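You operate a simulated robot arm through the tools that you are given. There is no shell and no other tool. Be economical: measure what you need, move in short steps, check, and stop when the job is done.

Carry out the task below with a simulated robot arm. There is one attempt and no reset: what you move stays moved.

TASK
Start the propagator at 21 degrees with both pots under the cover.
Fine: both pots in, cover on, switch on, wait for the green lamp; orange pot by the compost box.

It is judged by the outcome, as a careful person would: the job done as asked, and still so three seconds after it is handed in. It fails if anything else is knocked over, pushed out of place, dropped, spilled or broken.

THE ROBOT
A 6-joint arm with a two-finger parallel gripper, fixed in place. Base frame: the origin is at the foot of the arm, x ahead of it, y to its left, z up; the work surface is at about z = 0. Lengths are in cm, angles in rad, forces in N, time in s.
With the tool pointing down near the work surface it reaches from about 14 to 58 cm from the base axis. Its first joint turns from -1.152 to 1.152 rad. Payload 2.1 kg.
Tool frame: the origin (TCP) lies between the finger pads and is the grasp point; the fingertips stand 3 cm ahead of it; z points along the fingers, y is the line along which they close. The gripper opens to 9.4 cm. The fingers are 2.8 cm wide and 1 cm thick; the gripper's body (5 by 9.6 cm) begins 5.5 cm behind the TCP.
Orientation is that of the tool frame in the base frame, as a unit quaternion [x, y, z, w]. With the fingers straight down and closing along the base's y, the tool's x points along the base's -x, its y along +y and its z along -z.

THE INTERFACE
- The arm moves only by the tool drive_tool. Its arguments are lists of equal length, an entry for each row: "linear": the shift along the tool's x, y, z in m, a list of three; "rotation": the turn, a rotation vector about the tool's x, y, z in rad, a list of three; "hand": the gripper command, from -1 (fully open) to 1 (shut), values between in proportion. In form: {"linear": [[tx, ty, tz], ...], "rotation": [[rx, ry, rz], ...], "hand": [hand, ...]}. A call has 1 to 8 rows; each row shifts and turns the commanded pose from where the row before left it, along the tool's axes as they then stand. A row lasts 0.2 s, in which the tool goes at most 5 cm and 0.15 rad; a call with a longer step from one row to the next is refused whole, and so is a gripper value outside its range. A pose out of reach is approached as far as the arm can. The call stops where the force on the tool passes 70 N (or 10 N more than at its start, if that is more) or the arm is blocked; 0.2 s more then pass. The fingers move at their own pace (about 7.2 cm/s each) and stop on an object; they squeeze with about 42 N. The grip force told is the motor's: it shows also when the fingers shut on nothing. Time passes only in rows, and 0.2 s behind the last, so rows that do not move let the fingers close. It gives the time, the measured TCP pose, the force on the tool (base axes), the opening and the grip force at its end, in the units of the frame above (readings bear some noise).
- Cameras (640 x 400 px; columns grow to the right, rows downward): "scene" is fixed at [4.79, -36, 50.41]; the picture's right is [0.86, -0.51, 0.00], its down [-0.19, -0.32, -0.93] and it looks along [0.47, 0.80, -0.37] (base axes); focal length 276 px, centre (320, 200). "wrist" rides on the gripper at [-3.7, 0, -5.8] in the tool frame; the picture's right is [0.00, -1.00, 0.00], its down [0.97, 0.00, -0.24] and it looks along [0.24, 0.00, 0.97] (tool axes); focal length 218 px, centre (320, 200).
- capture(camera): a new picture of that camera. No time passes.
- pixel_to_xyz(camera, pixels): for up to 12 pixels [column, row] of the newest picture of that camera ("zoom" is the newest enlarged one), the place [x, y, z] in the base frame of the surface seen there, good to about 0.2 cm. No time passes.
- enlarge(camera, box): a new picture of the part [left, top, right, bottom] of that camera's present view, enlarged. No time passes.
- finish_job(): hands the job in; it is judged then, once.

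Work in short steps. Measure before you move; look again where a grasp or a placing could have gone wrong, and mend it. You have 80 turns and 34 pictures in all, the two below and enlarged ones among them. Open the gripper and draw the arm clear of the work before you hand the job in, unless the task says otherwise; then end with one line.

The tools are called after ">>>" as a command line: name --argument value ..., lists and objects as JSON in quotes. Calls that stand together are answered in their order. drive_tool: Moves the arm, as the interface text tells. Its arguments: {"type":"object","properties":{"linear":{"type":"array"},"rotation":{"type":"array"},"hand":{"type":"array"}},"required":["linear","rotation","hand"]} The other tools are called the same way: capture (camera) takes a picture; pixel_to_xyz (camera, pixels) gives the place of the surface under pixels of a picture; enlarge (camera, box) takes an enlarged picture of a part of a camera's view; finish_job () hands the job in.

At the start:

```text
t: 0.0
tool_pos: [28.56, 3.89, 40.05]
tcp_rot: [-0.001, 1.0, 0.0, 0.0]
contact_force: [-0.2, -0.4, 0.2]
gripper_width: 9.41
grip_force: 0.1
```

scene: 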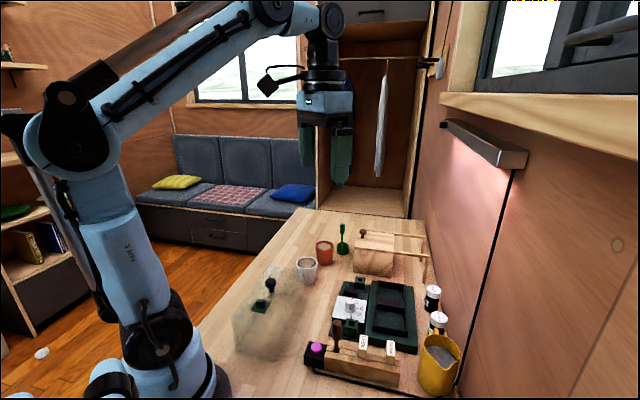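
wrist: 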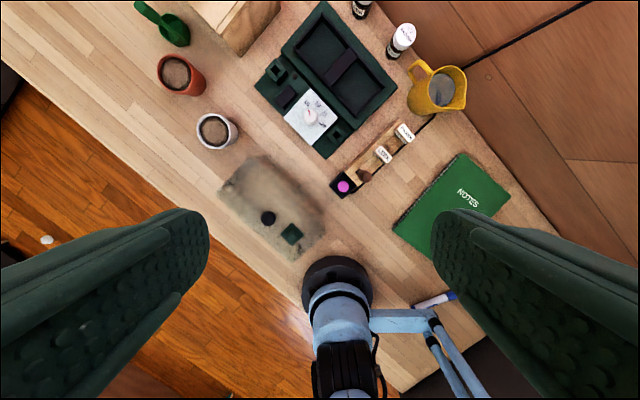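

I enlarge the propagator and the pots to read the dial, switch and labels.

>>> enlarge --camera "wrist" --box '[240, 0, 420, 200]'

>>> enlarge --camera "scene" --box '[290, 270, 470, 400]'

>>> pixel_to_xyz --camera "wrist" --pixels '[[310, 117], [215, 130], [180, 73], [269, 217], [291, 235], [330, 137], [272, 75], [285, 98], [325, 45], [360, 90], [320, 5], [398, 85]]'

```text
2.00 times, centred on (330, 100) of wrist
```

zoom: 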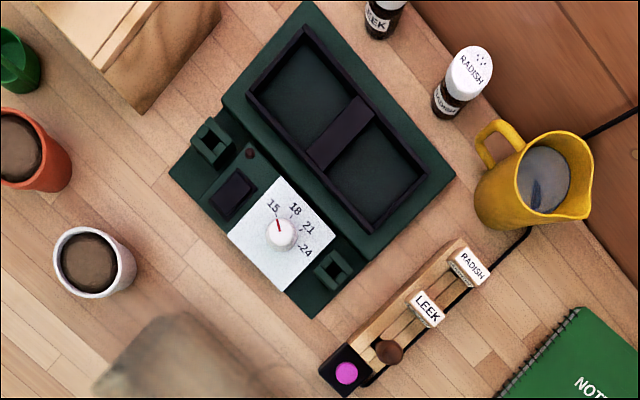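

```text
3.08 times, centred on (380, 335) of scene
```

zoom: 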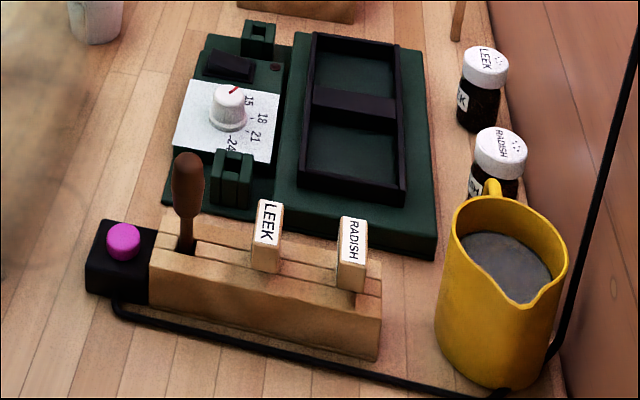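

```text
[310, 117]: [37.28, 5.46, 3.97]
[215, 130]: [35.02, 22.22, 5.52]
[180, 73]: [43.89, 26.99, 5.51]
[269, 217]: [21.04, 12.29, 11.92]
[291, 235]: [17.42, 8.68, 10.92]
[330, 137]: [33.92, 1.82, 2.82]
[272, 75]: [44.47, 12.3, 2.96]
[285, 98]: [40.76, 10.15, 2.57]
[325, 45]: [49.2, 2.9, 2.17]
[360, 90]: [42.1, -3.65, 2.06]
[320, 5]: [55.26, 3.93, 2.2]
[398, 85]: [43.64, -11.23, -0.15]
```

I look closer at the cover and the pots and box.

>>> enlarge --camera "scene" --box '[220, 250, 340, 370]'

>>> enlarge --camera "scene" --box '[280, 210, 440, 310]'

>>> enlarge --camera "wrist" --box '[190, 130, 360, 280]'

```text
3.33 times, centred on (280, 310) of scene
```

zoom: 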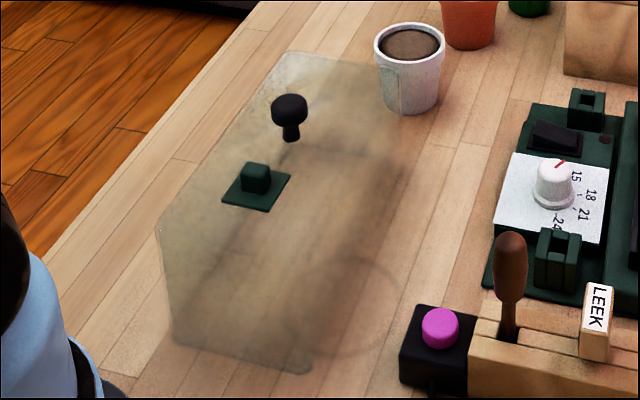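

```text
4.00 times, centred on (360, 260) of scene
```

zoom: 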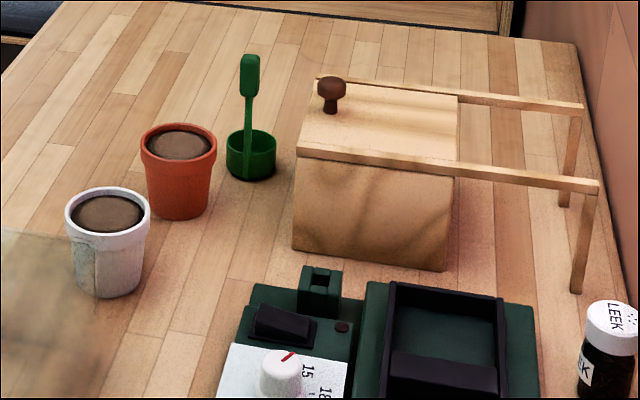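

```text
2.67 times, centred on (275, 205) of wrist
```

zoom: 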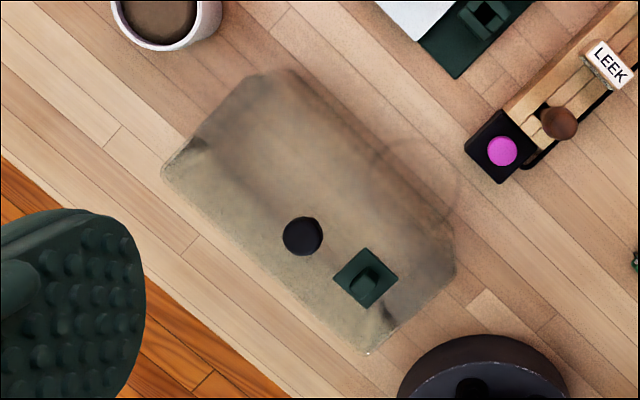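

Next to get a view straight over the propagator, I move to about (46, 2, 30), high and clear of everything.

>>> drive_tool --linear '[[-0.035, -0.004, 0.02], [-0.035, -0.004, 0.02], [-0.035, -0.004, 0.02], [-0.035, -0.004, 0.02], [-0.035, -0.004, 0.02]]' --rotation '[[0, 0, 0], [0, 0, 0], [0, 0, 0], [0, 0, 0], [0, 0, 0]]' --hand '[-1, -1, -1, -1, -1]'

>>> capture --camera "wrist"

```text
t: 1.2
tool_pos: [46.17, 1.79, 29.94]
tcp_rot: [0.0, 1.0, -0.001, 0.0]
contact_force: [0.4, -0.7, 0.5]
gripper_width: 9.41
grip_force: 0.1
```

```text
26 pictures are left
```

wrist: 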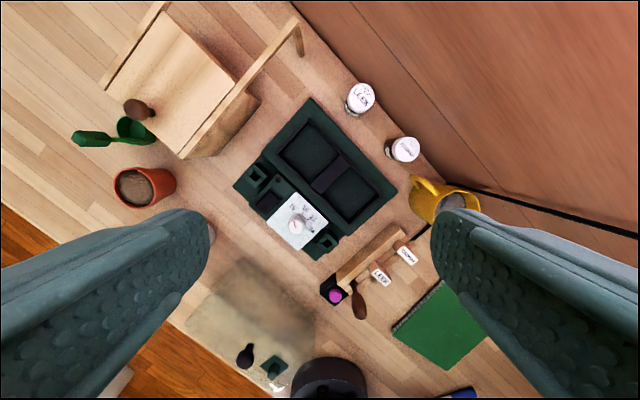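

>>> enlarge --camera "wrist" --box '[225, 90, 415, 265]'

>>> pixel_to_xyz --camera "wrist" --pixels '[[311, 153], [352, 193], [331, 171], [302, 119], [393, 187], [234, 185], [319, 259], [297, 229], [269, 200], [257, 177], [326, 242], [282, 190]]'

```text
2.29 times, centred on (320, 178) of wrist
```

zoom: 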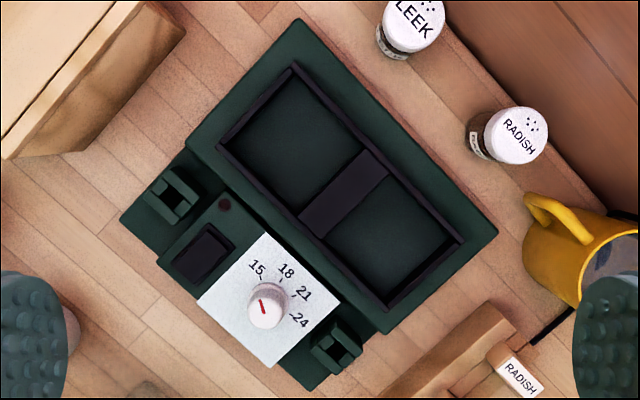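

```text
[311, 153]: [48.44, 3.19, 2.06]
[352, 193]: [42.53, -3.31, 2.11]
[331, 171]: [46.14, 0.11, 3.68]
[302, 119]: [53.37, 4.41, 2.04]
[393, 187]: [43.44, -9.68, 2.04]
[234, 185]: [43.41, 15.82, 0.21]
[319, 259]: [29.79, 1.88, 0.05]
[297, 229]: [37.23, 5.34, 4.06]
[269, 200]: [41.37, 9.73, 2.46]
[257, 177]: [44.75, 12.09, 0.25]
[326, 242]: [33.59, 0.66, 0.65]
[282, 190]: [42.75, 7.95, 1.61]
```

The pointer sits near 15. I go lower over the dial for an accurate reading of the tick angles.

>>> drive_tool --linear '[[0.01, 0.009, 0.03], [0.01, 0.009, 0.03], [0.01, 0.009, 0.03], [0.01, 0.009, 0.03]]' --rotation '[[0, 0, 0], [0, 0, 0], [0, 0, 0], [0, 0, 0]]' --hand '[-1, -1, -1, -1]'

>>> enlarge --camera "wrist" --box '[220, 130, 420, 330]'

```text
t: 2.2
tool_pos: [42.13, 5.45, 18.06]
tcp_rot: [0.0, 1.0, 0.0, 0.0]
contact_force: [-0.6, 1.0, 0.2]
gripper_width: 9.4
grip_force: 0.1
```

```text
2.00 times, centred on (320, 230) of wrist
```

zoom: 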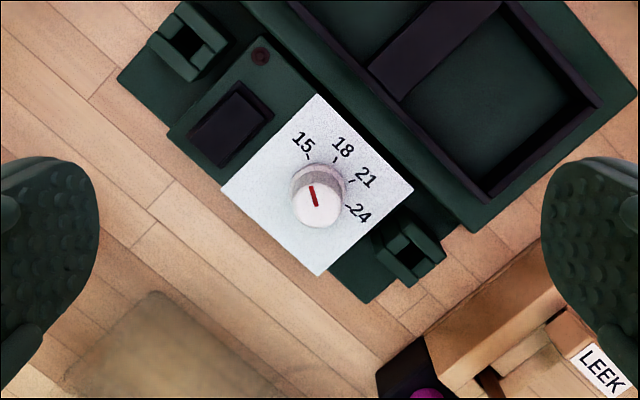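

I measure the tick, pointer and knob points in 3D.

>>> pixel_to_xyz --camera "zoom" --pixels '[[308, 155], [335, 159], [352, 182], [348, 206], [311, 187], [317, 205], [316, 206], [318, 95], [413, 190], [318, 276], [222, 188], [290, 180]]'

>>> enlarge --camera "wrist" --box '[285, 185, 365, 235]'

```text
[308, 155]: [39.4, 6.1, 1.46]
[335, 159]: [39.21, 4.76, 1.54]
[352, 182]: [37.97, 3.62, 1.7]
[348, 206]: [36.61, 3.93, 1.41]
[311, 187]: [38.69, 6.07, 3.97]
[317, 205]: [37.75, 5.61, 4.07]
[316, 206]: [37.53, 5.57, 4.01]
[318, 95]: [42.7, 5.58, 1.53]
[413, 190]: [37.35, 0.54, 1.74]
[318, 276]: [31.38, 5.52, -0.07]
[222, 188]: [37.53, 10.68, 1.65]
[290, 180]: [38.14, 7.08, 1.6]
```

```text
8.00 times, centred on (325, 210) of wrist
```

zoom: 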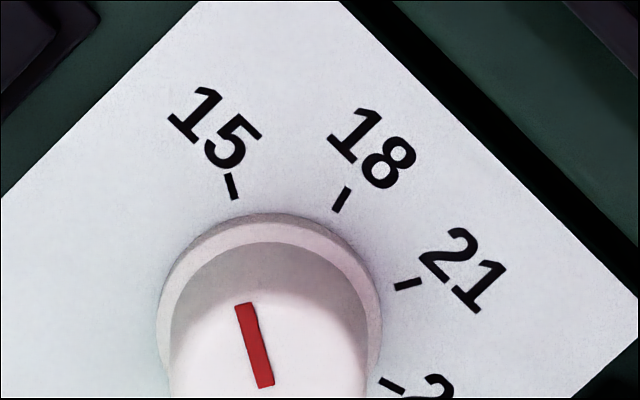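

The pointer is exactly at 15, and 21 lies 90° clockwise of it. I go above the knob at (37.45, 5.5), pre-turned by -45°, with the gripper part-open.

>>> drive_tool --linear '[[0.0468, 0.0007, 0], [0, 0, 0.015], [0, 0, 0.015], [0, 0, 0.015], [0, 0, 0.015], [0, 0, 0.015], [0, 0, 0.015]]' --rotation '[[0, 0, 0], [0, 0, -0.131], [0, 0, -0.131], [0, 0, -0.131], [0, 0, -0.131], [0, 0, -0.131], [0, 0, -0.131]]' --hand '[-1, 0.1, 0.1, 0.1, 0.1, 0.1, 0.1]'

>>> capture --camera "wrist"

```text
t: 3.8
tool_pos: [37.59, 5.58, 9.01]
tcp_rot: [-0.385, 0.923, 0.001, -0.001]
contact_force: [-0.3, -0.9, -0.4]
gripper_width: 4.2
grip_force: 0.1
```

```text
22 pictures are left
```

wrist: 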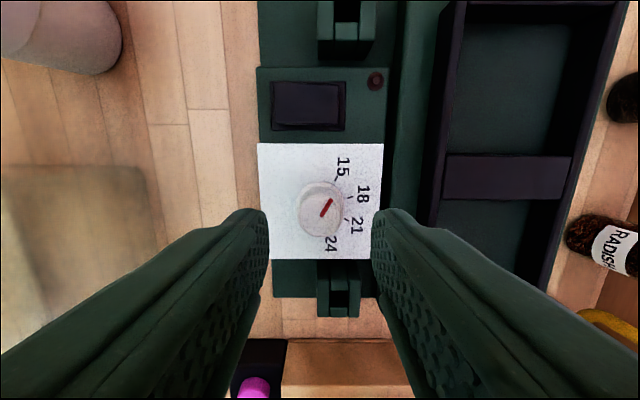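

Knob is centred at column 320. I descend to TCP z≈4.9 and close.

>>> drive_tool --linear '[[0, 0, 0.02], [0, 0, 0.021], [0, 0, 0], [0, 0, 0], [0, 0, 0]]' --rotation '[[0, 0, 0], [0, 0, 0], [0, 0, 0], [0, 0, 0], [0, 0, 0]]' --hand '[0.1, 0.1, 1, 1, 1]'

```text
t: 5.0
tool_pos: [37.31, 5.59, 4.95]
tcp_rot: [-0.383, 0.924, -0.001, 0.0]
contact_force: [2.8, -0.8, 3.5]
gripper_width: 2.7
grip_force: 44.9
```

Gripped at 2.7 cm; I turn clockwise (tool +z) 90° total, first half.

>>> drive_tool --linear '[[0, 0, 0], [0, 0, 0], [0, 0, 0], [0, 0, 0], [0, 0, 0], [0, 0, 0]]' --rotation '[[0, 0, 0.131], [0, 0, 0.131], [0, 0, 0.131], [0, 0, 0.131], [0, 0, 0.131], [0, 0, 0.131]]' --hand '[1, 1, 1, 1, 1, 1]'

>>> drive_tool --linear '[[0, 0, 0], [0, 0, 0], [0, 0, 0], [0, 0, 0], [0, 0, 0], [0, 0, 0], [0, 0, 0]]' --rotation '[[0, 0, 0.131], [0, 0, 0.131], [0, 0, 0.131], [0, 0, 0.131], [0, 0, 0.131], [0, 0, 0.131], [0, 0, 0]]' --hand '[1, 1, 1, 1, 1, 1, 1]'

>>> drive_tool --linear '[[0, 0, 0], [0, 0, 0], [0, 0, -0.03], [0, 0, -0.04], [-0.03, 0, -0.03], [0, 0, 0]]' --rotation '[[0, 0, 0], [0, 0, 0], [0, 0, 0], [0, 0, 0], [0, 0, 0], [0, 0, 0]]' --hand '[0.2, 0.2, 0.2, 0.2, 0.2, -1]'

>>> capture --camera "wrist"

```text
t: 6.4
tool_pos: [37.5, 5.69, 4.94]
tcp_rot: [0.001, 1.0, 0.0, 0.001]
contact_force: [-5.1, 9.3, -11.9]
gripper_width: 2.71
grip_force: 44.9
```

```text
t: 8.0
tool_pos: [37.53, 5.69, 4.89]
tcp_rot: [0.383, 0.924, 0.003, 0.0]
contact_force: [4.3, 27.1, -1.4]
gripper_width: 2.67
grip_force: 45.0
```

```text
t: 9.4
tool_pos: [39.45, 3.45, 15.03]
tcp_rot: [0.383, 0.924, -0.001, -0.001]
contact_force: [-0.5, 0.7, -0.2]
gripper_width: 9.27
grip_force: 0.3
```

```text
21 pictures are left
```

wrist: 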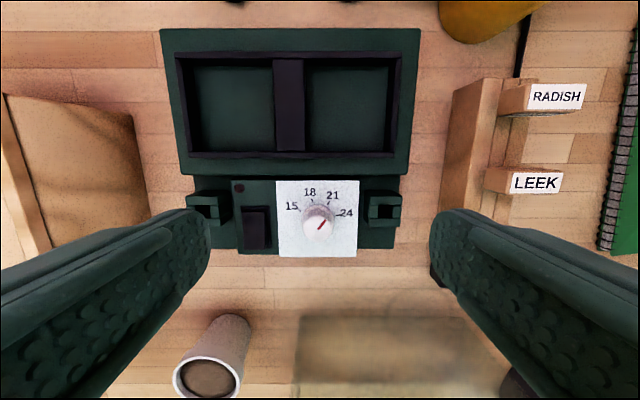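

>>> enlarge --camera "wrist" --box '[278, 175, 358, 255]'

>>> pixel_to_xyz --camera "wrist" --pixels '[[178, 53], [402, 53], [390, 158], [186, 158], [232, 108], [347, 108], [288, 105], [161, 30], [419, 30], [407, 172], [178, 172], [256, 228]]'

```text
5.00 times, centred on (318, 215) of wrist
```

zoom: 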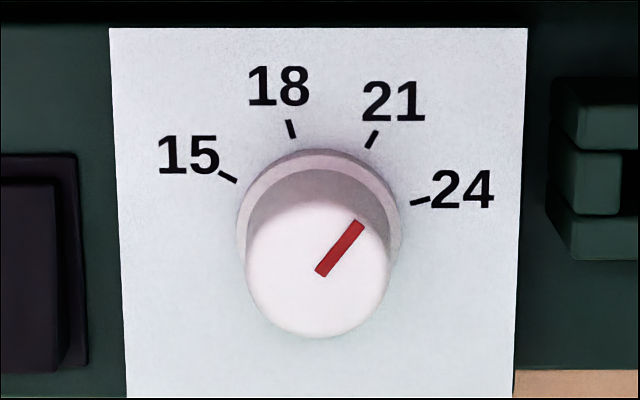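

```text
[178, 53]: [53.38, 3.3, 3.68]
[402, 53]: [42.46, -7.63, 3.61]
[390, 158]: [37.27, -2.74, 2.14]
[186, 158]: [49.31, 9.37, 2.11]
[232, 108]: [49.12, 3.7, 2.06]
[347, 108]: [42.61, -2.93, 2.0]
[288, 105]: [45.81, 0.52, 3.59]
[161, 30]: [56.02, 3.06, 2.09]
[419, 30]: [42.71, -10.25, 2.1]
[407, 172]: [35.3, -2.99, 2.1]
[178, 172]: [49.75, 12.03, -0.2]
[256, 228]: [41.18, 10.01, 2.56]
```

The pointer looks close to 21, perhaps slightly past it; I measure the pointer and ticks in 3D.

>>> pixel_to_xyz --camera "zoom" --pixels '[[323, 273], [357, 223], [340, 248], [228, 177], [291, 130], [373, 138], [420, 201], [318, 262], [250, 262], [388, 262]]'

```text
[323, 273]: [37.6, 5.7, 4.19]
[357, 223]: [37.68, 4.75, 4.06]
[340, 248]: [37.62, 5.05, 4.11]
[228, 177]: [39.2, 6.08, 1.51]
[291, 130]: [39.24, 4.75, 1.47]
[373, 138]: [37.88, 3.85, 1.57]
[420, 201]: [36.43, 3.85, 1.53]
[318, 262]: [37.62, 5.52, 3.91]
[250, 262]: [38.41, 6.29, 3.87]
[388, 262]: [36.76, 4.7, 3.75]
```

Pointer is within ~3° of 21 (ticks 45° apart), good. Now I measure the pots, compost box and rails in the scene picture and the cell edges in the wrist picture.

>>> pixel_to_xyz --camera "scene" --pixels '[[427, 256], [356, 248], [353, 271], [391, 277], [362, 231], [425, 236], [307, 263], [307, 280], [325, 245], [325, 262], [343, 228], [342, 249]]'

>>> pixel_to_xyz --camera "wrist" --pixels '[[198, 108], [268, 108], [310, 108], [384, 108], [232, 75], [232, 148], [347, 75], [347, 148], [182, 108], [398, 108]]'

```text
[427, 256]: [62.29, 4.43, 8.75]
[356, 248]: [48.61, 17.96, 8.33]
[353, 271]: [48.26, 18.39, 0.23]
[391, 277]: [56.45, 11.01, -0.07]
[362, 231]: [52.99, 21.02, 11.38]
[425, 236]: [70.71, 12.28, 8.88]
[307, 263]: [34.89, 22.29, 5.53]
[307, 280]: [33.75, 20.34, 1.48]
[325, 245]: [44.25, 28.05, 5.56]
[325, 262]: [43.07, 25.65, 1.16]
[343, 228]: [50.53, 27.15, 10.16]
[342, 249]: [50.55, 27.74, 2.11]
```

```text
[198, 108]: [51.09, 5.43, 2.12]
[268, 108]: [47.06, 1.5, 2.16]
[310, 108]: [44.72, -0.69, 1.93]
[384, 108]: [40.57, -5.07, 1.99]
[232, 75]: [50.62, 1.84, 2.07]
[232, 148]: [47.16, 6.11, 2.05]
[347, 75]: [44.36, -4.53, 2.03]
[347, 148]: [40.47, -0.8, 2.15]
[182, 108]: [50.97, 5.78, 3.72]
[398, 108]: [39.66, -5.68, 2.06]
```

Cells: far cell (by the compost box) centre ≈(48.9, 3.75), near cell ≈(42.4, −2.8), floor z≈2.1. The orange pot is at about (44, 27.4). I raise, turn to clear the scoop handle and fly over the orange pot.

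>>> drive_tool --linear '[[0, 0, -0.03], [0, 0, 0], [0, 0, 0], [0, 0, 0], [0, 0, 0]]' --rotation '[[0, 0, -0.131], [0, 0, -0.131], [0, 0, -0.131], [0, 0, -0.131], [0, 0, -0.131]]' --hand '[-1, -1, -1, -1, -1]'

>>> drive_tool --linear '[[0, 0, 0], [0, 0, 0], [0, 0, 0], [0, 0, 0], [0, 0, 0]]' --rotation '[[0, 0, -0.131], [0, 0, -0.131], [0, 0, -0.131], [0, 0, -0.131], [0, 0, -0.131]]' --hand '[-1, -1, -1, -1, -1]'

>>> drive_tool --linear '[[-0.02645, 0.03063, 0], [-0.02645, 0.03063, 0], [-0.02645, 0.03063, 0], [-0.02645, 0.03063, 0], [-0.02645, 0.03063, 0], [-0.02645, 0.03063, 0], [0, 0, 0]]' --rotation '[[0, 0, 0], [0, 0, 0], [0, 0, 0], [0, 0, 0], [0, 0, 0], [0, 0, 0], [0, 0, 0]]' --hand '[-1, -1, -1, -1, -1, -1, -1]'

>>> capture --camera "wrist"

```text
t: 10.6
tool_pos: [39.54, 3.33, 17.92]
tcp_rot: [0.064, 0.998, 0.001, 0.0]
contact_force: [0.3, -0.2, 0.1]
gripper_width: 9.42
grip_force: 0.0
```

```text
t: 11.8
tool_pos: [39.54, 3.33, 17.89]
tcp_rot: [-0.261, 0.965, 0.0, 0.0]
contact_force: [0.7, -0.4, -0.6]
gripper_width: 9.38
grip_force: 0.1
```

```text
t: 13.4
tool_pos: [44.15, 27.25, 17.87]
tcp_rot: [-0.259, 0.966, 0.001, 0.0]
contact_force: [0.4, -0.3, 0.4]
gripper_width: 9.4
grip_force: 0.0
```

```text
19 pictures are left
```

wrist: 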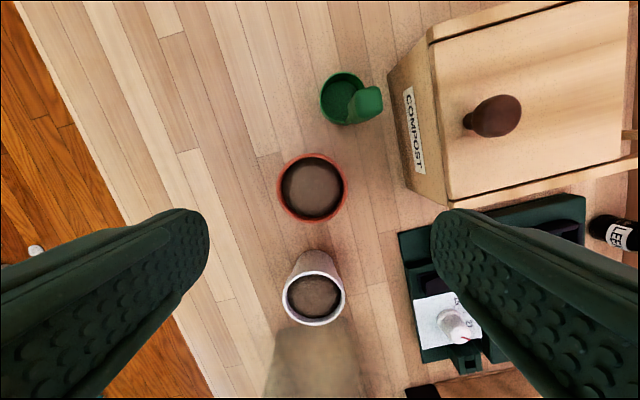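

COMPOST label confirms the box. I measure the rims of both pots.

>>> pixel_to_xyz --camera "wrist" --pixels '[[280, 188], [345, 188], [312, 156], [312, 219], [312, 188], [284, 297], [342, 297], [313, 273], [313, 323], [313, 297], [365, 100]]'

```text
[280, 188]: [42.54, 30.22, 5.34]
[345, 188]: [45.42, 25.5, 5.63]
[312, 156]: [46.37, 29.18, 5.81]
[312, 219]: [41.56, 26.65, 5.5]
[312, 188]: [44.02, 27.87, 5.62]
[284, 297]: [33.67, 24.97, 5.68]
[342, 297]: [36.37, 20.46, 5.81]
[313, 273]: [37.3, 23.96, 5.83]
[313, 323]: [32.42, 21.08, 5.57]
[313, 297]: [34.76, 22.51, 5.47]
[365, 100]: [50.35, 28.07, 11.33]
```

I centre on (43.98, 27.87), descend to z 5.3 and close on the orange pot.

>>> drive_tool --linear '[[-0.0016, 0.0062, 0.02], [0, 0, 0.035], [0, 0, 0.035], [0, 0, 0.0355], [0, 0, 0], [0, 0, 0], [0, 0, 0], [0, 0, 0]]' --rotation '[[0, 0, 0], [0, 0, 0], [0, 0, 0], [0, 0, 0], [0, 0, 0], [0, 0, 0], [0, 0, 0], [0, 0, 0]]' --hand '[-1, -1, -1, -1, -1, 1, 1, 1]'

```text
t: 15.2
tool_pos: [43.95, 27.76, 5.36]
tcp_rot: [-0.259, 0.966, -0.001, 0.0]
contact_force: [0.3, -0.6, 0.6]
gripper_width: 5.76
grip_force: 42.2
```

Gripped at 5.76 cm. I lift to z≈17.5 and turn 15° in line with the tray.

>>> drive_tool --linear '[[0, 0, -0.02], [0, 0, -0.025], [0, 0, -0.025], [0, 0, -0.025], [0, 0, -0.025], [0, 0, 0], [0, 0, 0]]' --rotation '[[0, 0, 0], [0, 0, 0], [0, 0, 0], [0, 0, 0], [0, 0, 0], [0, 0, -0.131], [0, 0, -0.131]]' --hand '[1, 1, 1, 1, 1, 1, 1]'

>>> drive_tool --linear '[[0.01934, -0.02924, 0], [0.01934, -0.02924, 0], [0.01934, -0.02924, 0], [0.01934, -0.02924, 0], [0.01934, -0.02924, 0], [0.01934, -0.02924, 0], [0.01934, -0.02924, 0], [0, 0, 0]]' --rotation '[[0, 0, 0], [0, 0, 0], [0, 0, 0], [0, 0, 0], [0, 0, 0], [0, 0, 0], [0, 0, 0], [0, 0, 0]]' --hand '[1, 1, 1, 1, 1, 1, 1, 1]'

>>> capture --camera "wrist"

```text
t: 16.8
tool_pos: [43.97, 27.89, 17.41]
tcp_rot: [-0.384, 0.923, 0.0, -0.001]
contact_force: [0.2, 0.0, -1.0]
gripper_width: 5.75
grip_force: 41.8
```

```text
t: 18.6
tool_pos: [48.97, 3.81, 17.3]
tcp_rot: [-0.384, 0.923, 0.0, 0.0]
contact_force: [1.6, 0.1, -0.4]
gripper_width: 5.74
grip_force: 41.5
```

```text
18 pictures are left
```

wrist: 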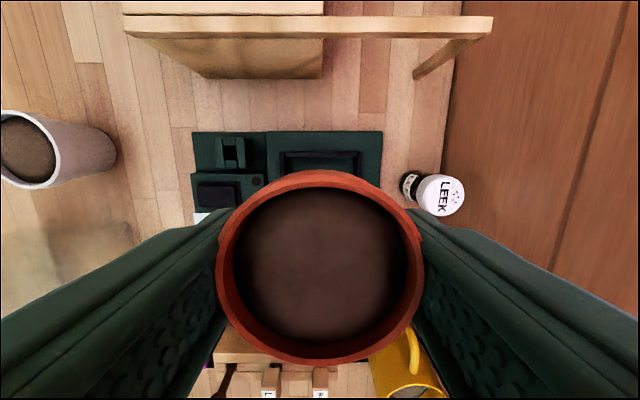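

Orange pot is held over the far cell. I lower to just above the cell floor, then the last bit slowly.

>>> drive_tool --linear '[[0.0012, 0, 0.025], [0, 0, 0.025], [0, 0, 0.025], [0, 0, 0.015], [0, 0, 0.004], [0, 0, 0.003], [0, 0, 0]]' --rotation '[[0, 0, 0], [0, 0, 0], [0, 0, 0], [0, 0, 0], [0, 0, 0], [0, 0, 0], [0, 0, 0]]' --hand '[1, 1, 1, 1, 1, 1, 1]'

>>> capture --camera "scene"

```text
t: 20.2
tool_pos: [48.91, 3.82, 7.61]
tcp_rot: [-0.384, 0.923, 0.0, 0.0]
contact_force: [0.4, -0.2, 0.2]
gripper_width: 5.73
grip_force: 42.1
```

```text
17 pictures are left
```

scene: 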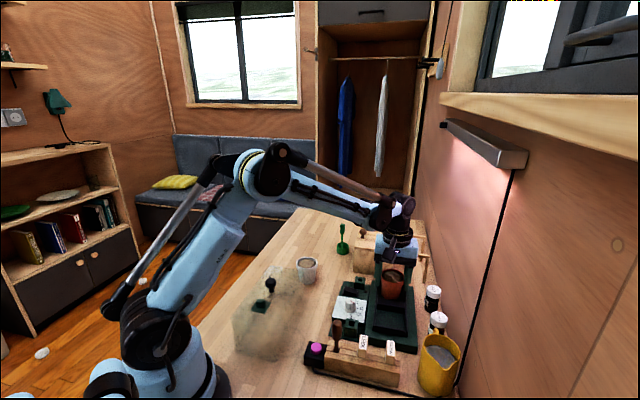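

No contact yet at 7.6; I lower 2 mm more, then open to about 7.4 cm.

>>> drive_tool --linear '[[0, 0, 0.001], [0, 0, 0.001], [0, 0, 0]]' --rotation '[[0, 0, 0], [0, 0, 0], [0, 0, 0]]' --hand '[1, 1, 1]'

```text
t: 21.0
tool_pos: [48.76, 3.77, 7.51]
tcp_rot: [-0.383, 0.924, 0.0, 0.0]
contact_force: [-1.5, 1.7, 10.4]
gripper_width: 5.74
grip_force: 42.2
```

10 N upward: the pot stands on the floor. Release and rise.

>>> drive_tool --linear '[[0, 0, 0], [0, 0, 0], [0, 0, -0.01], [0, 0, -0.025], [0, 0, -0.035], [0, 0, -0.035]]' --rotation '[[0, 0, 0], [0, 0, 0], [0, 0, 0], [0, 0, 0], [0, 0, 0], [0, 0, 0]]' --hand '[-0.6, -0.6, -0.6, -0.6, -0.8, -0.8]'

>>> capture --camera "wrist"

```text
t: 22.4
tool_pos: [48.81, 3.87, 18.06]
tcp_rot: [-0.384, 0.923, 0.0, 0.0]
contact_force: [-0.1, 0.7, -0.7]
gripper_width: 8.47
grip_force: 0.1
```

```text
16 pictures are left
```

wrist: 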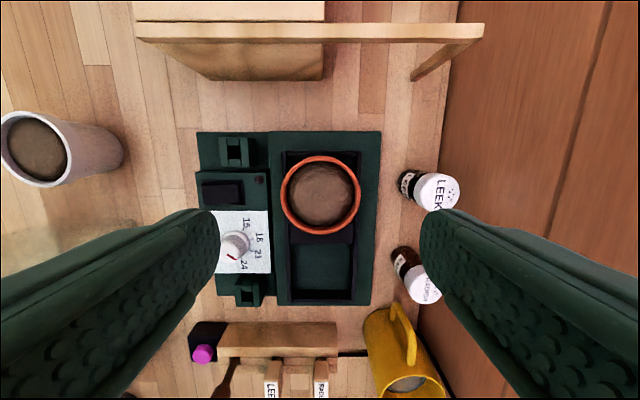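

Orange pot sits well in the far cell. Now over the white pot at (34.95, 22.6).

>>> drive_tool --linear '[[-0.00573, 0.0384, 0], [-0.00573, 0.0384, 0], [-0.00573, 0.0384, 0], [-0.00573, 0.0384, 0], [-0.00573, 0.0384, 0], [-0.00573, 0.0384, 0], [0, 0, 0]]' --rotation '[[0, 0, 0], [0, 0, 0], [0, 0, 0], [0, 0, 0], [0, 0, 0], [0, 0, 0], [0, 0, 0]]' --hand '[-1, -1, -1, -1, -1, -1, -1]'

>>> capture --camera "wrist"

```text
t: 24.0
tool_pos: [34.87, 22.41, 18.02]
tcp_rot: [-0.383, 0.924, 0.0, 0.0]
contact_force: [0.1, -0.5, -0.2]
gripper_width: 9.42
grip_force: 0.1
```

```text
15 pictures are left
```

wrist: 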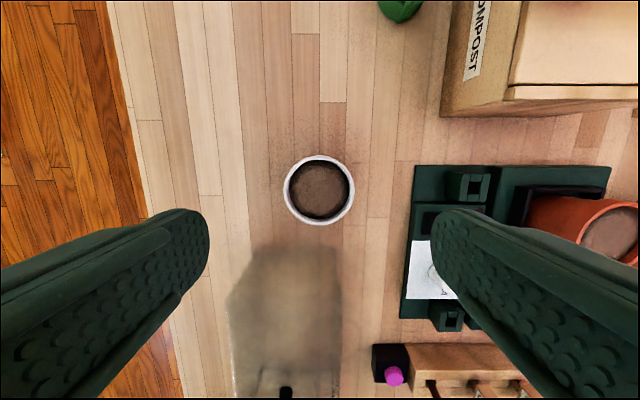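

Pot is nearly centred; I measure the rim, and cover corners too.

>>> pixel_to_xyz --camera "wrist" --pixels '[[286, 190], [352, 190], [319, 158], [319, 222], [345, 250], [248, 250], [228, 300], [340, 330], [252, 270], [335, 262], [260, 320], [287, 392]]'

```text
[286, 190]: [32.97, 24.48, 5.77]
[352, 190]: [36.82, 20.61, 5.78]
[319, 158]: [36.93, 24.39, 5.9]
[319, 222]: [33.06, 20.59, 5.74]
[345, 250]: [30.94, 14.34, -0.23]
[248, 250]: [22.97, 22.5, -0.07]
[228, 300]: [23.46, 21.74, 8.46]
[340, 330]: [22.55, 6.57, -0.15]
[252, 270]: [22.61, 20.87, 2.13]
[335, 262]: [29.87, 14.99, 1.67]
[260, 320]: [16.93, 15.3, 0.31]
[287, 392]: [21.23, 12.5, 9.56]
```

I descend to z 5.35 and close on the white pot.

>>> drive_tool --linear '[[-0.001, 0, 0.022], [0, 0, 0.035], [0, 0, 0.035], [0, 0, 0.0347], [0, 0, 0], [0, 0, 0], [0, 0, 0], [0, 0, 0]]' --rotation '[[0, 0, 0], [0, 0, 0], [0, 0, 0], [0, 0, 0], [0, 0, 0], [0, 0, 0], [0, 0, 0], [0, 0, 0]]' --hand '[-1, -1, -1, -1, -1, 1, 1, 1]'

>>> drive_tool --linear '[[0, 0, -0.02], [0, 0, -0.025], [0, 0, -0.03], [0, 0, -0.03], [0, 0, -0.03], [0, 0, 0]]' --rotation '[[0, 0, 0], [0, 0, 0], [0, 0, 0], [0, 0, 0], [0, 0, 0], [0, 0, 0]]' --hand '[1, 1, 1, 1, 1, 1]'

```text
t: 25.8
tool_pos: [35.02, 22.39, 5.22]
tcp_rot: [-0.383, 0.924, 0.0, 0.001]
contact_force: [-0.7, 0.2, 0.0]
gripper_width: 5.53
grip_force: 42.4
```

```text
t: 27.2
tool_pos: [34.96, 22.48, 18.85]
tcp_rot: [-0.383, 0.924, 0.0, 0.0]
contact_force: [0.2, -1.0, -1.1]
gripper_width: 5.55
grip_force: 41.4
```

Held at 5.54 cm. I carry it over the near cell (42.36, −2.76).

>>> drive_tool --linear '[[0.01801, -0.03297, 0], [0.01801, -0.03297, 0], [0.01801, -0.03297, 0], [0.01801, -0.03297, 0], [0.01801, -0.03297, 0], [0.01801, -0.03297, 0], [0.01801, -0.03297, 0], [0, 0, 0]]' --rotation '[[0, 0, 0], [0, 0, 0], [0, 0, 0], [0, 0, 0], [0, 0, 0], [0, 0, 0], [0, 0, 0], [0, 0, 0]]' --hand '[1, 1, 1, 1, 1, 1, 1, 1]'

>>> capture --camera "wrist"

```text
t: 29.0
tool_pos: [42.44, -2.8, 18.75]
tcp_rot: [-0.384, 0.924, 0.0, 0.0]
contact_force: [0.8, 0.8, -0.8]
gripper_width: 5.54
grip_force: 42.1
```

```text
14 pictures are left
```

wrist: 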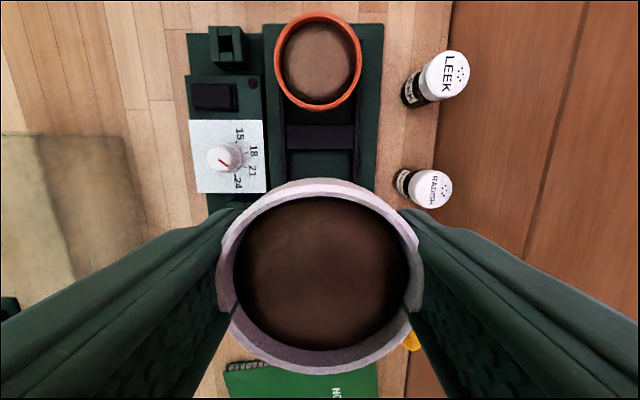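

I check the bottle and jug positions against the right finger's path before lowering.

>>> pixel_to_xyz --camera "wrist" --pixels '[[398, 182], [412, 188], [450, 188], [405, 90], [410, 342]]'

```text
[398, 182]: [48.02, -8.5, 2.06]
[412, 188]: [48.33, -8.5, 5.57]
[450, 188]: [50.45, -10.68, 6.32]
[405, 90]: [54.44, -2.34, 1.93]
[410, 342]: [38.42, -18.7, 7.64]
```

Bottle's edge is at S≈40, finger's outside at ≈36.6: clear. Lowering.

>>> drive_tool --linear '[[0, 0, 0.03], [0, 0, 0.03], [0, 0, 0.03], [0, 0, 0.015], [0, 0, 0.004], [0, 0, 0.003], [0, 0, 0.001], [0, 0, 0]]' --rotation '[[0, 0, 0], [0, 0, 0], [0, 0, 0], [0, 0, 0], [0, 0, 0], [0, 0, 0], [0, 0, 0], [0, 0, 0]]' --hand '[1, 1, 1, 1, 1, 1, 1, 1]'

```text
t: 30.8
tool_pos: [42.51, -2.71, 7.62]
tcp_rot: [-0.383, 0.924, 0.0, 0.0]
contact_force: [-0.1, 0.9, -0.3]
gripper_width: 5.51
grip_force: 41.9
```

>>> drive_tool --linear '[[0, 0, 0.001], [0, 0, 0.001], [0, 0, 0]]' --rotation '[[0, 0, 0], [0, 0, 0], [0, 0, 0]]' --hand '[1, 1, 1]'

```text
t: 31.6
tool_pos: [42.42, -2.74, 7.38]
tcp_rot: [-0.383, 0.924, 0.0, -0.001]
contact_force: [-1.2, 0.5, 27.5]
gripper_width: 5.53
grip_force: 41.3
```

Contact at 27 N upward: it stands. I release and rise.

>>> drive_tool --linear '[[0, 0, 0], [0, 0, 0], [0, 0, -0.01], [0, 0, -0.03], [0, 0, -0.04], [0, 0, -0.04]]' --rotation '[[0, 0, 0], [0, 0, 0], [0, 0, 0], [0, 0, 0], [0, 0, 0], [0, 0, 0]]' --hand '[-0.6, -0.6, -0.6, -0.6, -0.8, -0.8]'

>>> capture --camera "wrist"

```text
t: 33.0
tool_pos: [42.27, -2.77, 19.36]
tcp_rot: [-0.383, 0.924, 0.0, 0.0]
contact_force: [0.3, -0.9, 0.8]
gripper_width: 8.46
grip_force: 0.1
```

```text
13 pictures are left
```

wrist: 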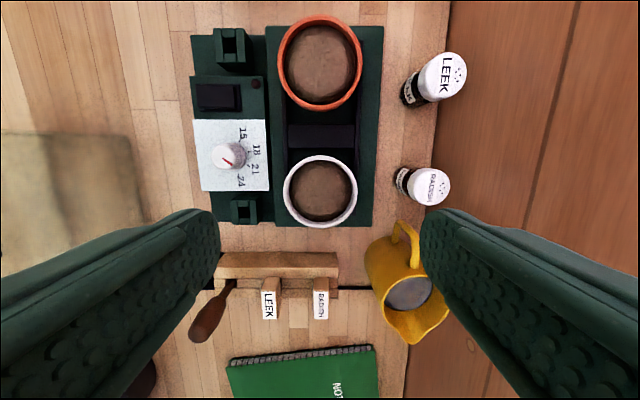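

Both pots are in. Now I look at the cover from above in the same orientation.

>>> drive_tool --linear '[[0.0025, 0.043, -0.01], [0.0025, 0.043, -0.01], [0.0025, 0.043, -0.01], [0.0025, 0.043, -0.01], [0.0025, 0.043, -0.01], [0.0025, 0.043, 0], [0, 0, 0]]' --rotation '[[0, 0, 0], [0, 0, 0], [0, 0, 0], [0, 0, 0], [0, 0, 0], [0, 0, 0], [0, 0, 0]]' --hand '[-1, -1, -1, -1, -1, -1, -1]'

>>> capture --camera "wrist"

```text
t: 34.6
tool_pos: [23.0, 14.33, 24.59]
tcp_rot: [-0.383, 0.924, 0.0, -0.001]
contact_force: [-1.0, -1.4, -0.6]
gripper_width: 9.41
grip_force: 0.1
```

```text
12 pictures are left
```

wrist: 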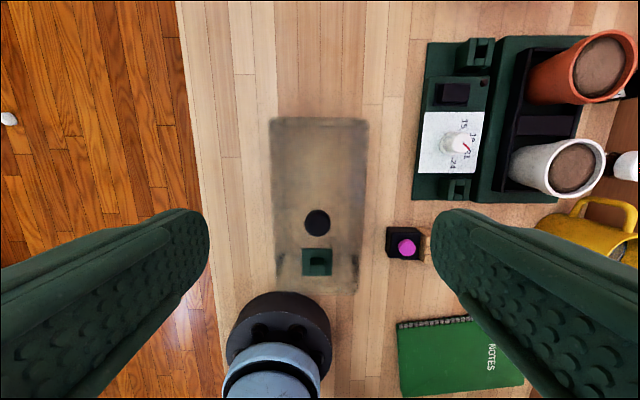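

>>> enlarge --camera "wrist" --box '[220, 100, 420, 310]'

>>> pixel_to_xyz --camera "wrist" --pixels '[[317, 222], [305, 222], [329, 222], [317, 262], [303, 262], [331, 262], [290, 200], [340, 200], [290, 270], [345, 270], [285, 150], [355, 150]]'

```text
1.90 times, centred on (320, 205) of wrist
```

zoom: 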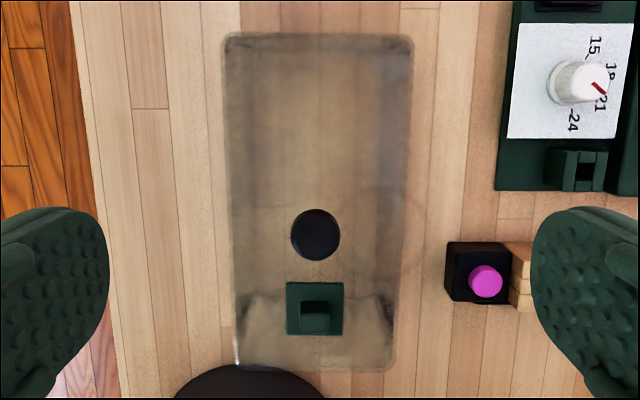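

```text
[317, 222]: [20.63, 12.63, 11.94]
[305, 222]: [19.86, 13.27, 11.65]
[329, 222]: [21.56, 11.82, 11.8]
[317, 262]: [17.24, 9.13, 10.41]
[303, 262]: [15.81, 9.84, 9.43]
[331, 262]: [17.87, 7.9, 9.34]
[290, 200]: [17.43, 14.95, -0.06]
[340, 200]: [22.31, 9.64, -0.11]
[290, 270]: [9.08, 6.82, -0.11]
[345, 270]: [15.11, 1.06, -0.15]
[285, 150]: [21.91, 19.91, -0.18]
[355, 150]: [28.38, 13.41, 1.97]
```

The cover (about 18.5 × 9 cm, knob at its centre (20.66, 12.5), top 11.9) lies in line with the tray to within about 1°. I approach the knob with the gripper part-open, stopping at z≈15.6 to look.

>>> drive_tool --linear '[[0.0295, 0.0036, 0], [0, 0, 0.03], [0, 0, 0.03], [0, 0, 0.03], [0, 0, 0], [0, 0, 0]]' --rotation '[[0, 0, 0], [0, 0, 0], [0, 0, 0], [0, 0, 0], [0, 0, 0], [0, 0, 0]]' --hand '[0, 0, 0, 0, 0, 0]'

>>> capture --camera "wrist"

```text
t: 36.0
tool_pos: [20.77, 12.68, 15.23]
tcp_rot: [-0.383, 0.924, 0.0, 0.0]
contact_force: [0.2, 1.2, 0.7]
gripper_width: 4.69
grip_force: 0.0
```

```text
10 pictures are left
```

wrist: 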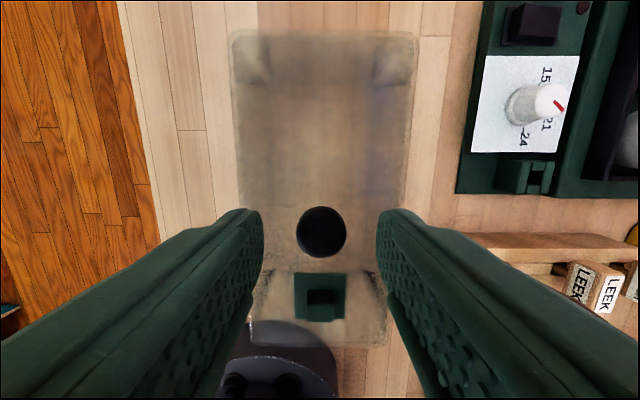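

Knob is centred (321, 232). Descend 2.6 cm and close.

>>> drive_tool --linear '[[0, 0, 0.016], [0, 0, 0.01], [0, 0, 0], [0, 0, 0], [0, 0, 0], [0, 0, 0]]' --rotation '[[0, 0, 0], [0, 0, 0], [0, 0, 0], [0, 0, 0], [0, 0, 0], [0, 0, 0]]' --hand '[0, 0, 0, 1, 1, 1]'

>>> drive_tool --linear '[[0, 0, -0.005], [0, 0, -0.01], [0, 0, -0.015], [0, 0, 0]]' --rotation '[[0, 0, 0], [0, 0, 0], [0, 0, 0], [0, 0, 0]]' --hand '[1, 1, 1, 1]'

>>> capture --camera "scene"

```text
t: 37.4
tool_pos: [20.88, 12.57, 12.73]
tcp_rot: [-0.383, 0.924, 0.0, 0.0]
contact_force: [-0.4, -0.1, 0.4]
gripper_width: 2.25
grip_force: 42.0
```

```text
t: 38.4
tool_pos: [20.67, 12.62, 15.73]
tcp_rot: [-0.383, 0.924, 0.001, 0.0]
contact_force: [0.6, 0.2, 0.0]
gripper_width: 2.25
grip_force: 41.8
```

```text
9 pictures are left
```

scene: 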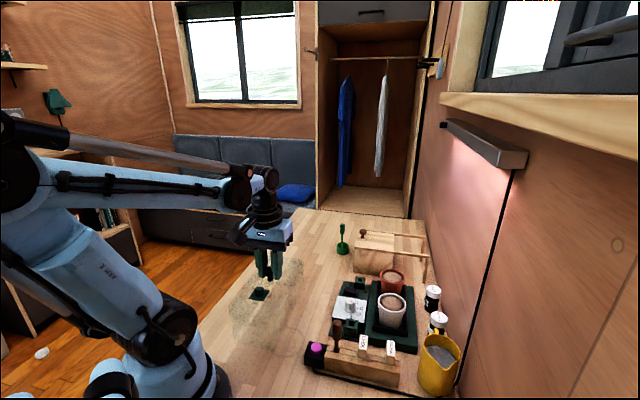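

The cover is lifted with the knob gripped at 2.25 cm. I raise it until its bottom is ~13 cm up, then carry it above the tray.

>>> drive_tool --linear '[[0, 0, -0.02], [0, 0, -0.025], [0, 0, -0.025], [0, 0, -0.02], [0, 0, -0.012], [0, 0, 0]]' --rotation '[[0, 0, 0], [0, 0, 0], [0, 0, 0], [0, 0, 0], [0, 0, 0], [0, 0, -0.012]]' --hand '[1, 1, 1, 1, 1, 1]'

>>> drive_tool --linear '[[-0.008, -0.022, 0], [-0.012, -0.036, 0], [-0.012, -0.036, 0], [-0.012, -0.036, 0], [-0.012, -0.036, 0], [-0.012, -0.036, 0], [-0.012, -0.036, 0], [-0.0075, -0.025, 0]]' --rotation '[[0, 0, 0], [0, 0, 0], [0, 0, 0], [0, 0, 0], [0, 0, 0], [0, 0, 0], [0, 0, 0], [0, 0, 0]]' --hand '[1, 1, 1, 1, 1, 1, 1, 1]'

>>> capture --camera "wrist"

```text
t: 39.8
tool_pos: [20.74, 12.68, 25.9]
tcp_rot: [-0.389, 0.921, 0.0, 0.0]
contact_force: [-0.4, -0.2, -1.8]
gripper_width: 2.28
grip_force: 42.1
```

```text
t: 41.6
tool_pos: [45.69, 0.42, 25.91]
tcp_rot: [-0.389, 0.921, 0.001, -0.001]
contact_force: [0.6, -1.3, -1.9]
gripper_width: 2.24
grip_force: 42.0
```

```text
8 pictures are left
```

wrist: 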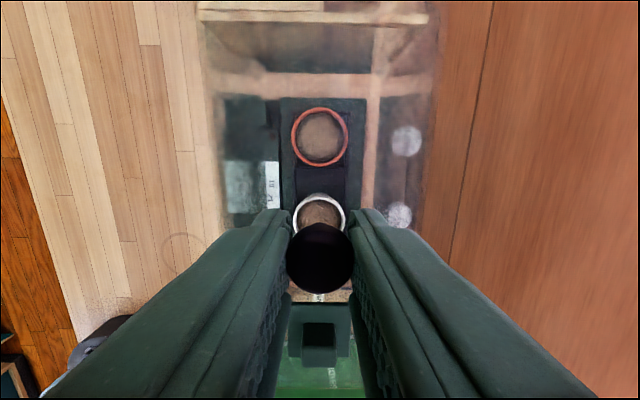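

Position L=32.6, S=32.0 — I shift 0.3 cm back toward L=32.3 and lower until the bottom is ~4 cm up.

>>> drive_tool --linear '[[0.003, 0, 0.01], [0, 0, 0.02], [0, 0, 0.02], [0, 0, 0.015], [0, 0, 0.015], [0, 0, 0.012], [0, 0, 0]]' --rotation '[[0, 0, 0], [0, 0, 0], [0, 0, 0], [0, 0, 0], [0, 0, 0], [0, 0, 0], [0, 0, 0]]' --hand '[1, 1, 1, 1, 1, 1, 1]'

>>> enlarge --camera "scene" --box '[310, 230, 470, 370]'

```text
t: 43.2
tool_pos: [45.41, 0.34, 16.75]
tcp_rot: [-0.389, 0.921, 0.0, 0.0]
contact_force: [0.3, -0.2, -0.4]
gripper_width: 2.25
grip_force: 42.3
```

```text
2.86 times, centred on (390, 300) of scene
```

zoom: 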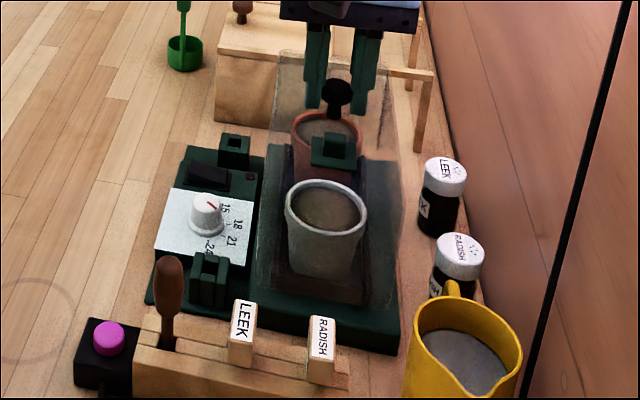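

Aligned: L=32.35, S=31.9. I nudge S by +0.15 and lower slowly.

>>> drive_tool --linear '[[0, -0.0015, 0.006], [0, 0, 0.006], [0, 0, 0.004], [0, 0, 0.002], [0, 0, 0]]' --rotation '[[0, 0, 0], [0, 0, 0], [0, 0, 0], [0, 0, 0], [0, 0, 0]]' --hand '[1, 1, 1, 1, 1]'

```text
t: 44.4
tool_pos: [45.68, 0.17, 14.89]
tcp_rot: [-0.39, 0.921, 0.0, 0.0]
contact_force: [-0.7, 0.1, -1.2]
gripper_width: 2.26
grip_force: 42.1
```

>>> drive_tool --linear '[[0, 0, 0.001], [0, 0, 0.001], [0, 0, 0]]' --rotation '[[0, 0, 0], [0, 0, 0], [0, 0, 0]]' --hand '[1, 1, 1]'

```text
t: 45.2
tool_pos: [45.6, 0.24, 14.69]
tcp_rot: [-0.388, 0.921, 0.001, 0.001]
contact_force: [0.4, -1.5, 28.5]
gripper_width: 2.29
grip_force: 42.6
```

Contact at the expected height (14.7): the cover sits on the base. Release, rise and look.

>>> drive_tool --linear '[[0, 0, 0], [0, 0, 0], [0, 0, -0.01], [0, 0, -0.03], [0, 0, -0.04], [0, 0, -0.04]]' --rotation '[[0, 0, 0], [0, 0, 0], [0, 0, 0], [0, 0, 0], [0, 0, 0], [0, 0, 0]]' --hand '[0, 0, 0, 0, 0, 0]'

>>> capture --camera "wrist"

>>> enlarge --camera "scene" --box '[310, 230, 470, 370]'

```text
t: 46.6
tool_pos: [45.64, 0.12, 26.82]
tcp_rot: [-0.389, 0.921, 0.001, 0.0]
contact_force: [-0.2, 0.0, 0.1]
gripper_width: 4.68
grip_force: 0.0
```

```text
6 pictures are left
```

wrist: 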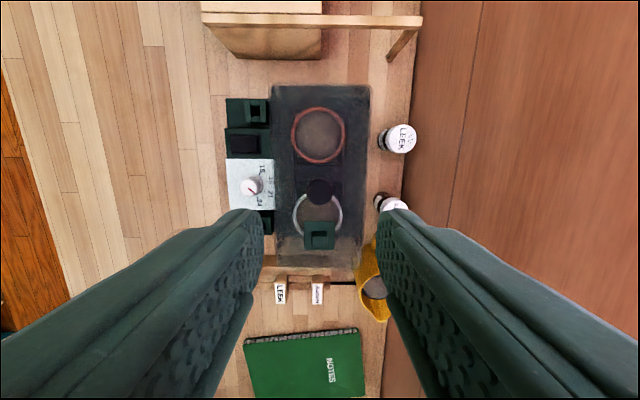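

```text
2.86 times, centred on (390, 300) of scene
```

zoom: 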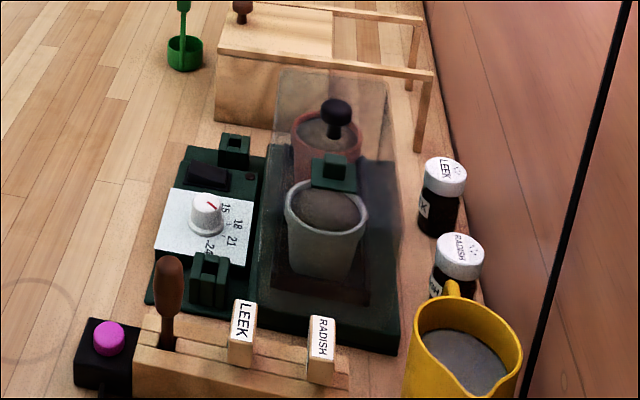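

The cover sits flat over both pots. Now the rocker switch: I measure which end stands up.

>>> enlarge --camera "wrist" --box '[215, 90, 295, 210]'

>>> pixel_to_xyz --camera "wrist" --pixels '[[231, 143], [237, 143], [243, 143], [249, 143], [254, 143], [243, 137], [243, 149], [265, 134]]'

```text
3.33 times, centred on (255, 150) of wrist
```

zoom: 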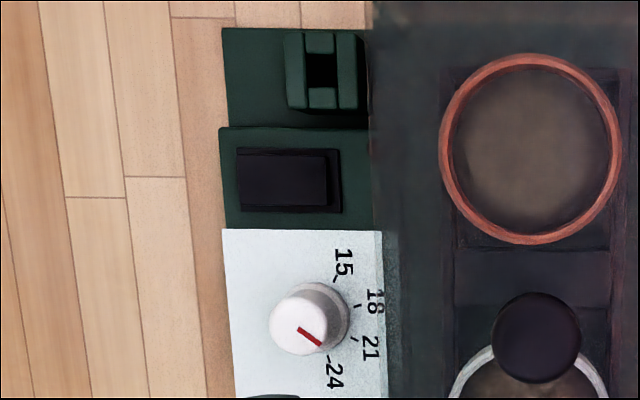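

```text
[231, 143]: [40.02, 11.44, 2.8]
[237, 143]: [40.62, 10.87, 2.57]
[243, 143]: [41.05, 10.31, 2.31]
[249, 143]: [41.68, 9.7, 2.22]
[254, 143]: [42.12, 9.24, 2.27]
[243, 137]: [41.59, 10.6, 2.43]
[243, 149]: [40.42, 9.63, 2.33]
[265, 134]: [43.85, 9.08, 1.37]
```

The outer end (40.0, 11.4) stands at 2.8, the inner at 2.2, so the outer end must be pressed. I go there with shut fingers, first to tips 4.5 cm up.

>>> drive_tool --linear '[[-0.0136, 0.0409, 0], [-0.0136, 0.0409, 0], [-0.0135, 0.0409, 0], [0, 0, 0.04], [0, 0, 0.04], [0, 0, 0.04], [0, 0, 0.04], [0, 0, 0.034]]' --rotation '[[0, 0, 0], [0, 0, 0], [0, 0, 0], [0, 0, 0], [0, 0, 0], [0, 0, 0], [0, 0, 0], [0, 0, 0]]' --hand '[1, 1, 1, 1, 1, 1, 1, 1]'

>>> capture --camera "wrist"

```text
t: 48.4
tool_pos: [39.67, 11.51, 7.28]
tcp_rot: [-0.39, 0.921, -0.001, 0.0]
contact_force: [0.4, -0.2, 0.4]
gripper_width: 0.0
grip_force: 32.9
```

```text
3 pictures are left
```

wrist: 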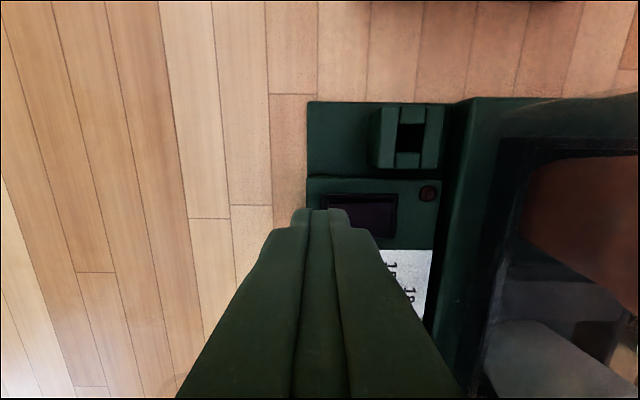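

Fingertip overlaps the outer ~0.6 cm of the rocker; I shift 0.2 cm inward and press down in small steps.

>>> drive_tool --linear '[[0, -0.002, 0.008], [0, 0, 0.006], [0, 0, 0.003], [0, 0, 0.003], [0, 0, 0.002], [0, 0, 0]]' --rotation '[[0, 0, 0], [0, 0, 0], [0, 0, 0], [0, 0, 0], [0, 0, 0], [0, 0, 0]]' --hand '[1, 1, 1, 1, 1, 1]'

```text
t: 49.7
tool_pos: [39.77, 11.63, 5.41]
tcp_rot: [-0.389, 0.921, 0.0, 0.0]
contact_force: [-1.9, 1.6, 30.0]
gripper_width: 0.0
grip_force: 32.6
stopped in row 6: the force on the tool passed its limit (the readings are from after the stop); the commanded pose is now the measured one
```

The press ended firm at tip height 2.4. I rise and look at rocker and lamp.

>>> drive_tool --linear '[[0, 0, -0.02], [0, 0, -0.04], [-0.01, 0.01, -0.04], [0, 0, -0.03]]' --rotation '[[0, 0, 0], [0, 0, 0], [0, 0, 0], [0, 0, 0]]' --hand '[1, 1, 1, 1]'

>>> enlarge --camera "wrist" --box '[260, 100, 480, 280]'

```text
t: 50.7
tool_pos: [39.77, 12.83, 18.37]
tcp_rot: [-0.39, 0.921, 0.001, -0.001]
contact_force: [-1.2, -0.7, -0.6]
gripper_width: 0.0
grip_force: 32.6
```

```text
2.22 times, centred on (370, 190) of wrist
```

zoom: 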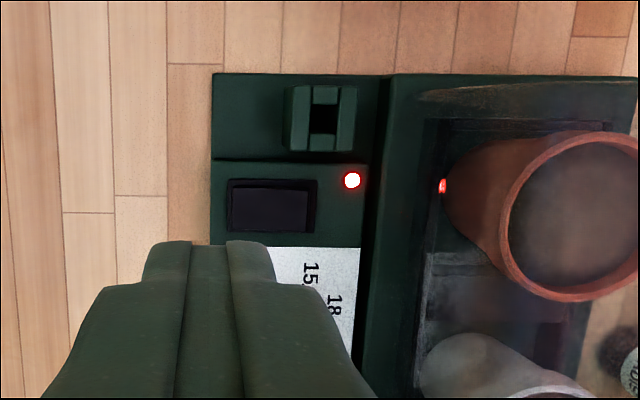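

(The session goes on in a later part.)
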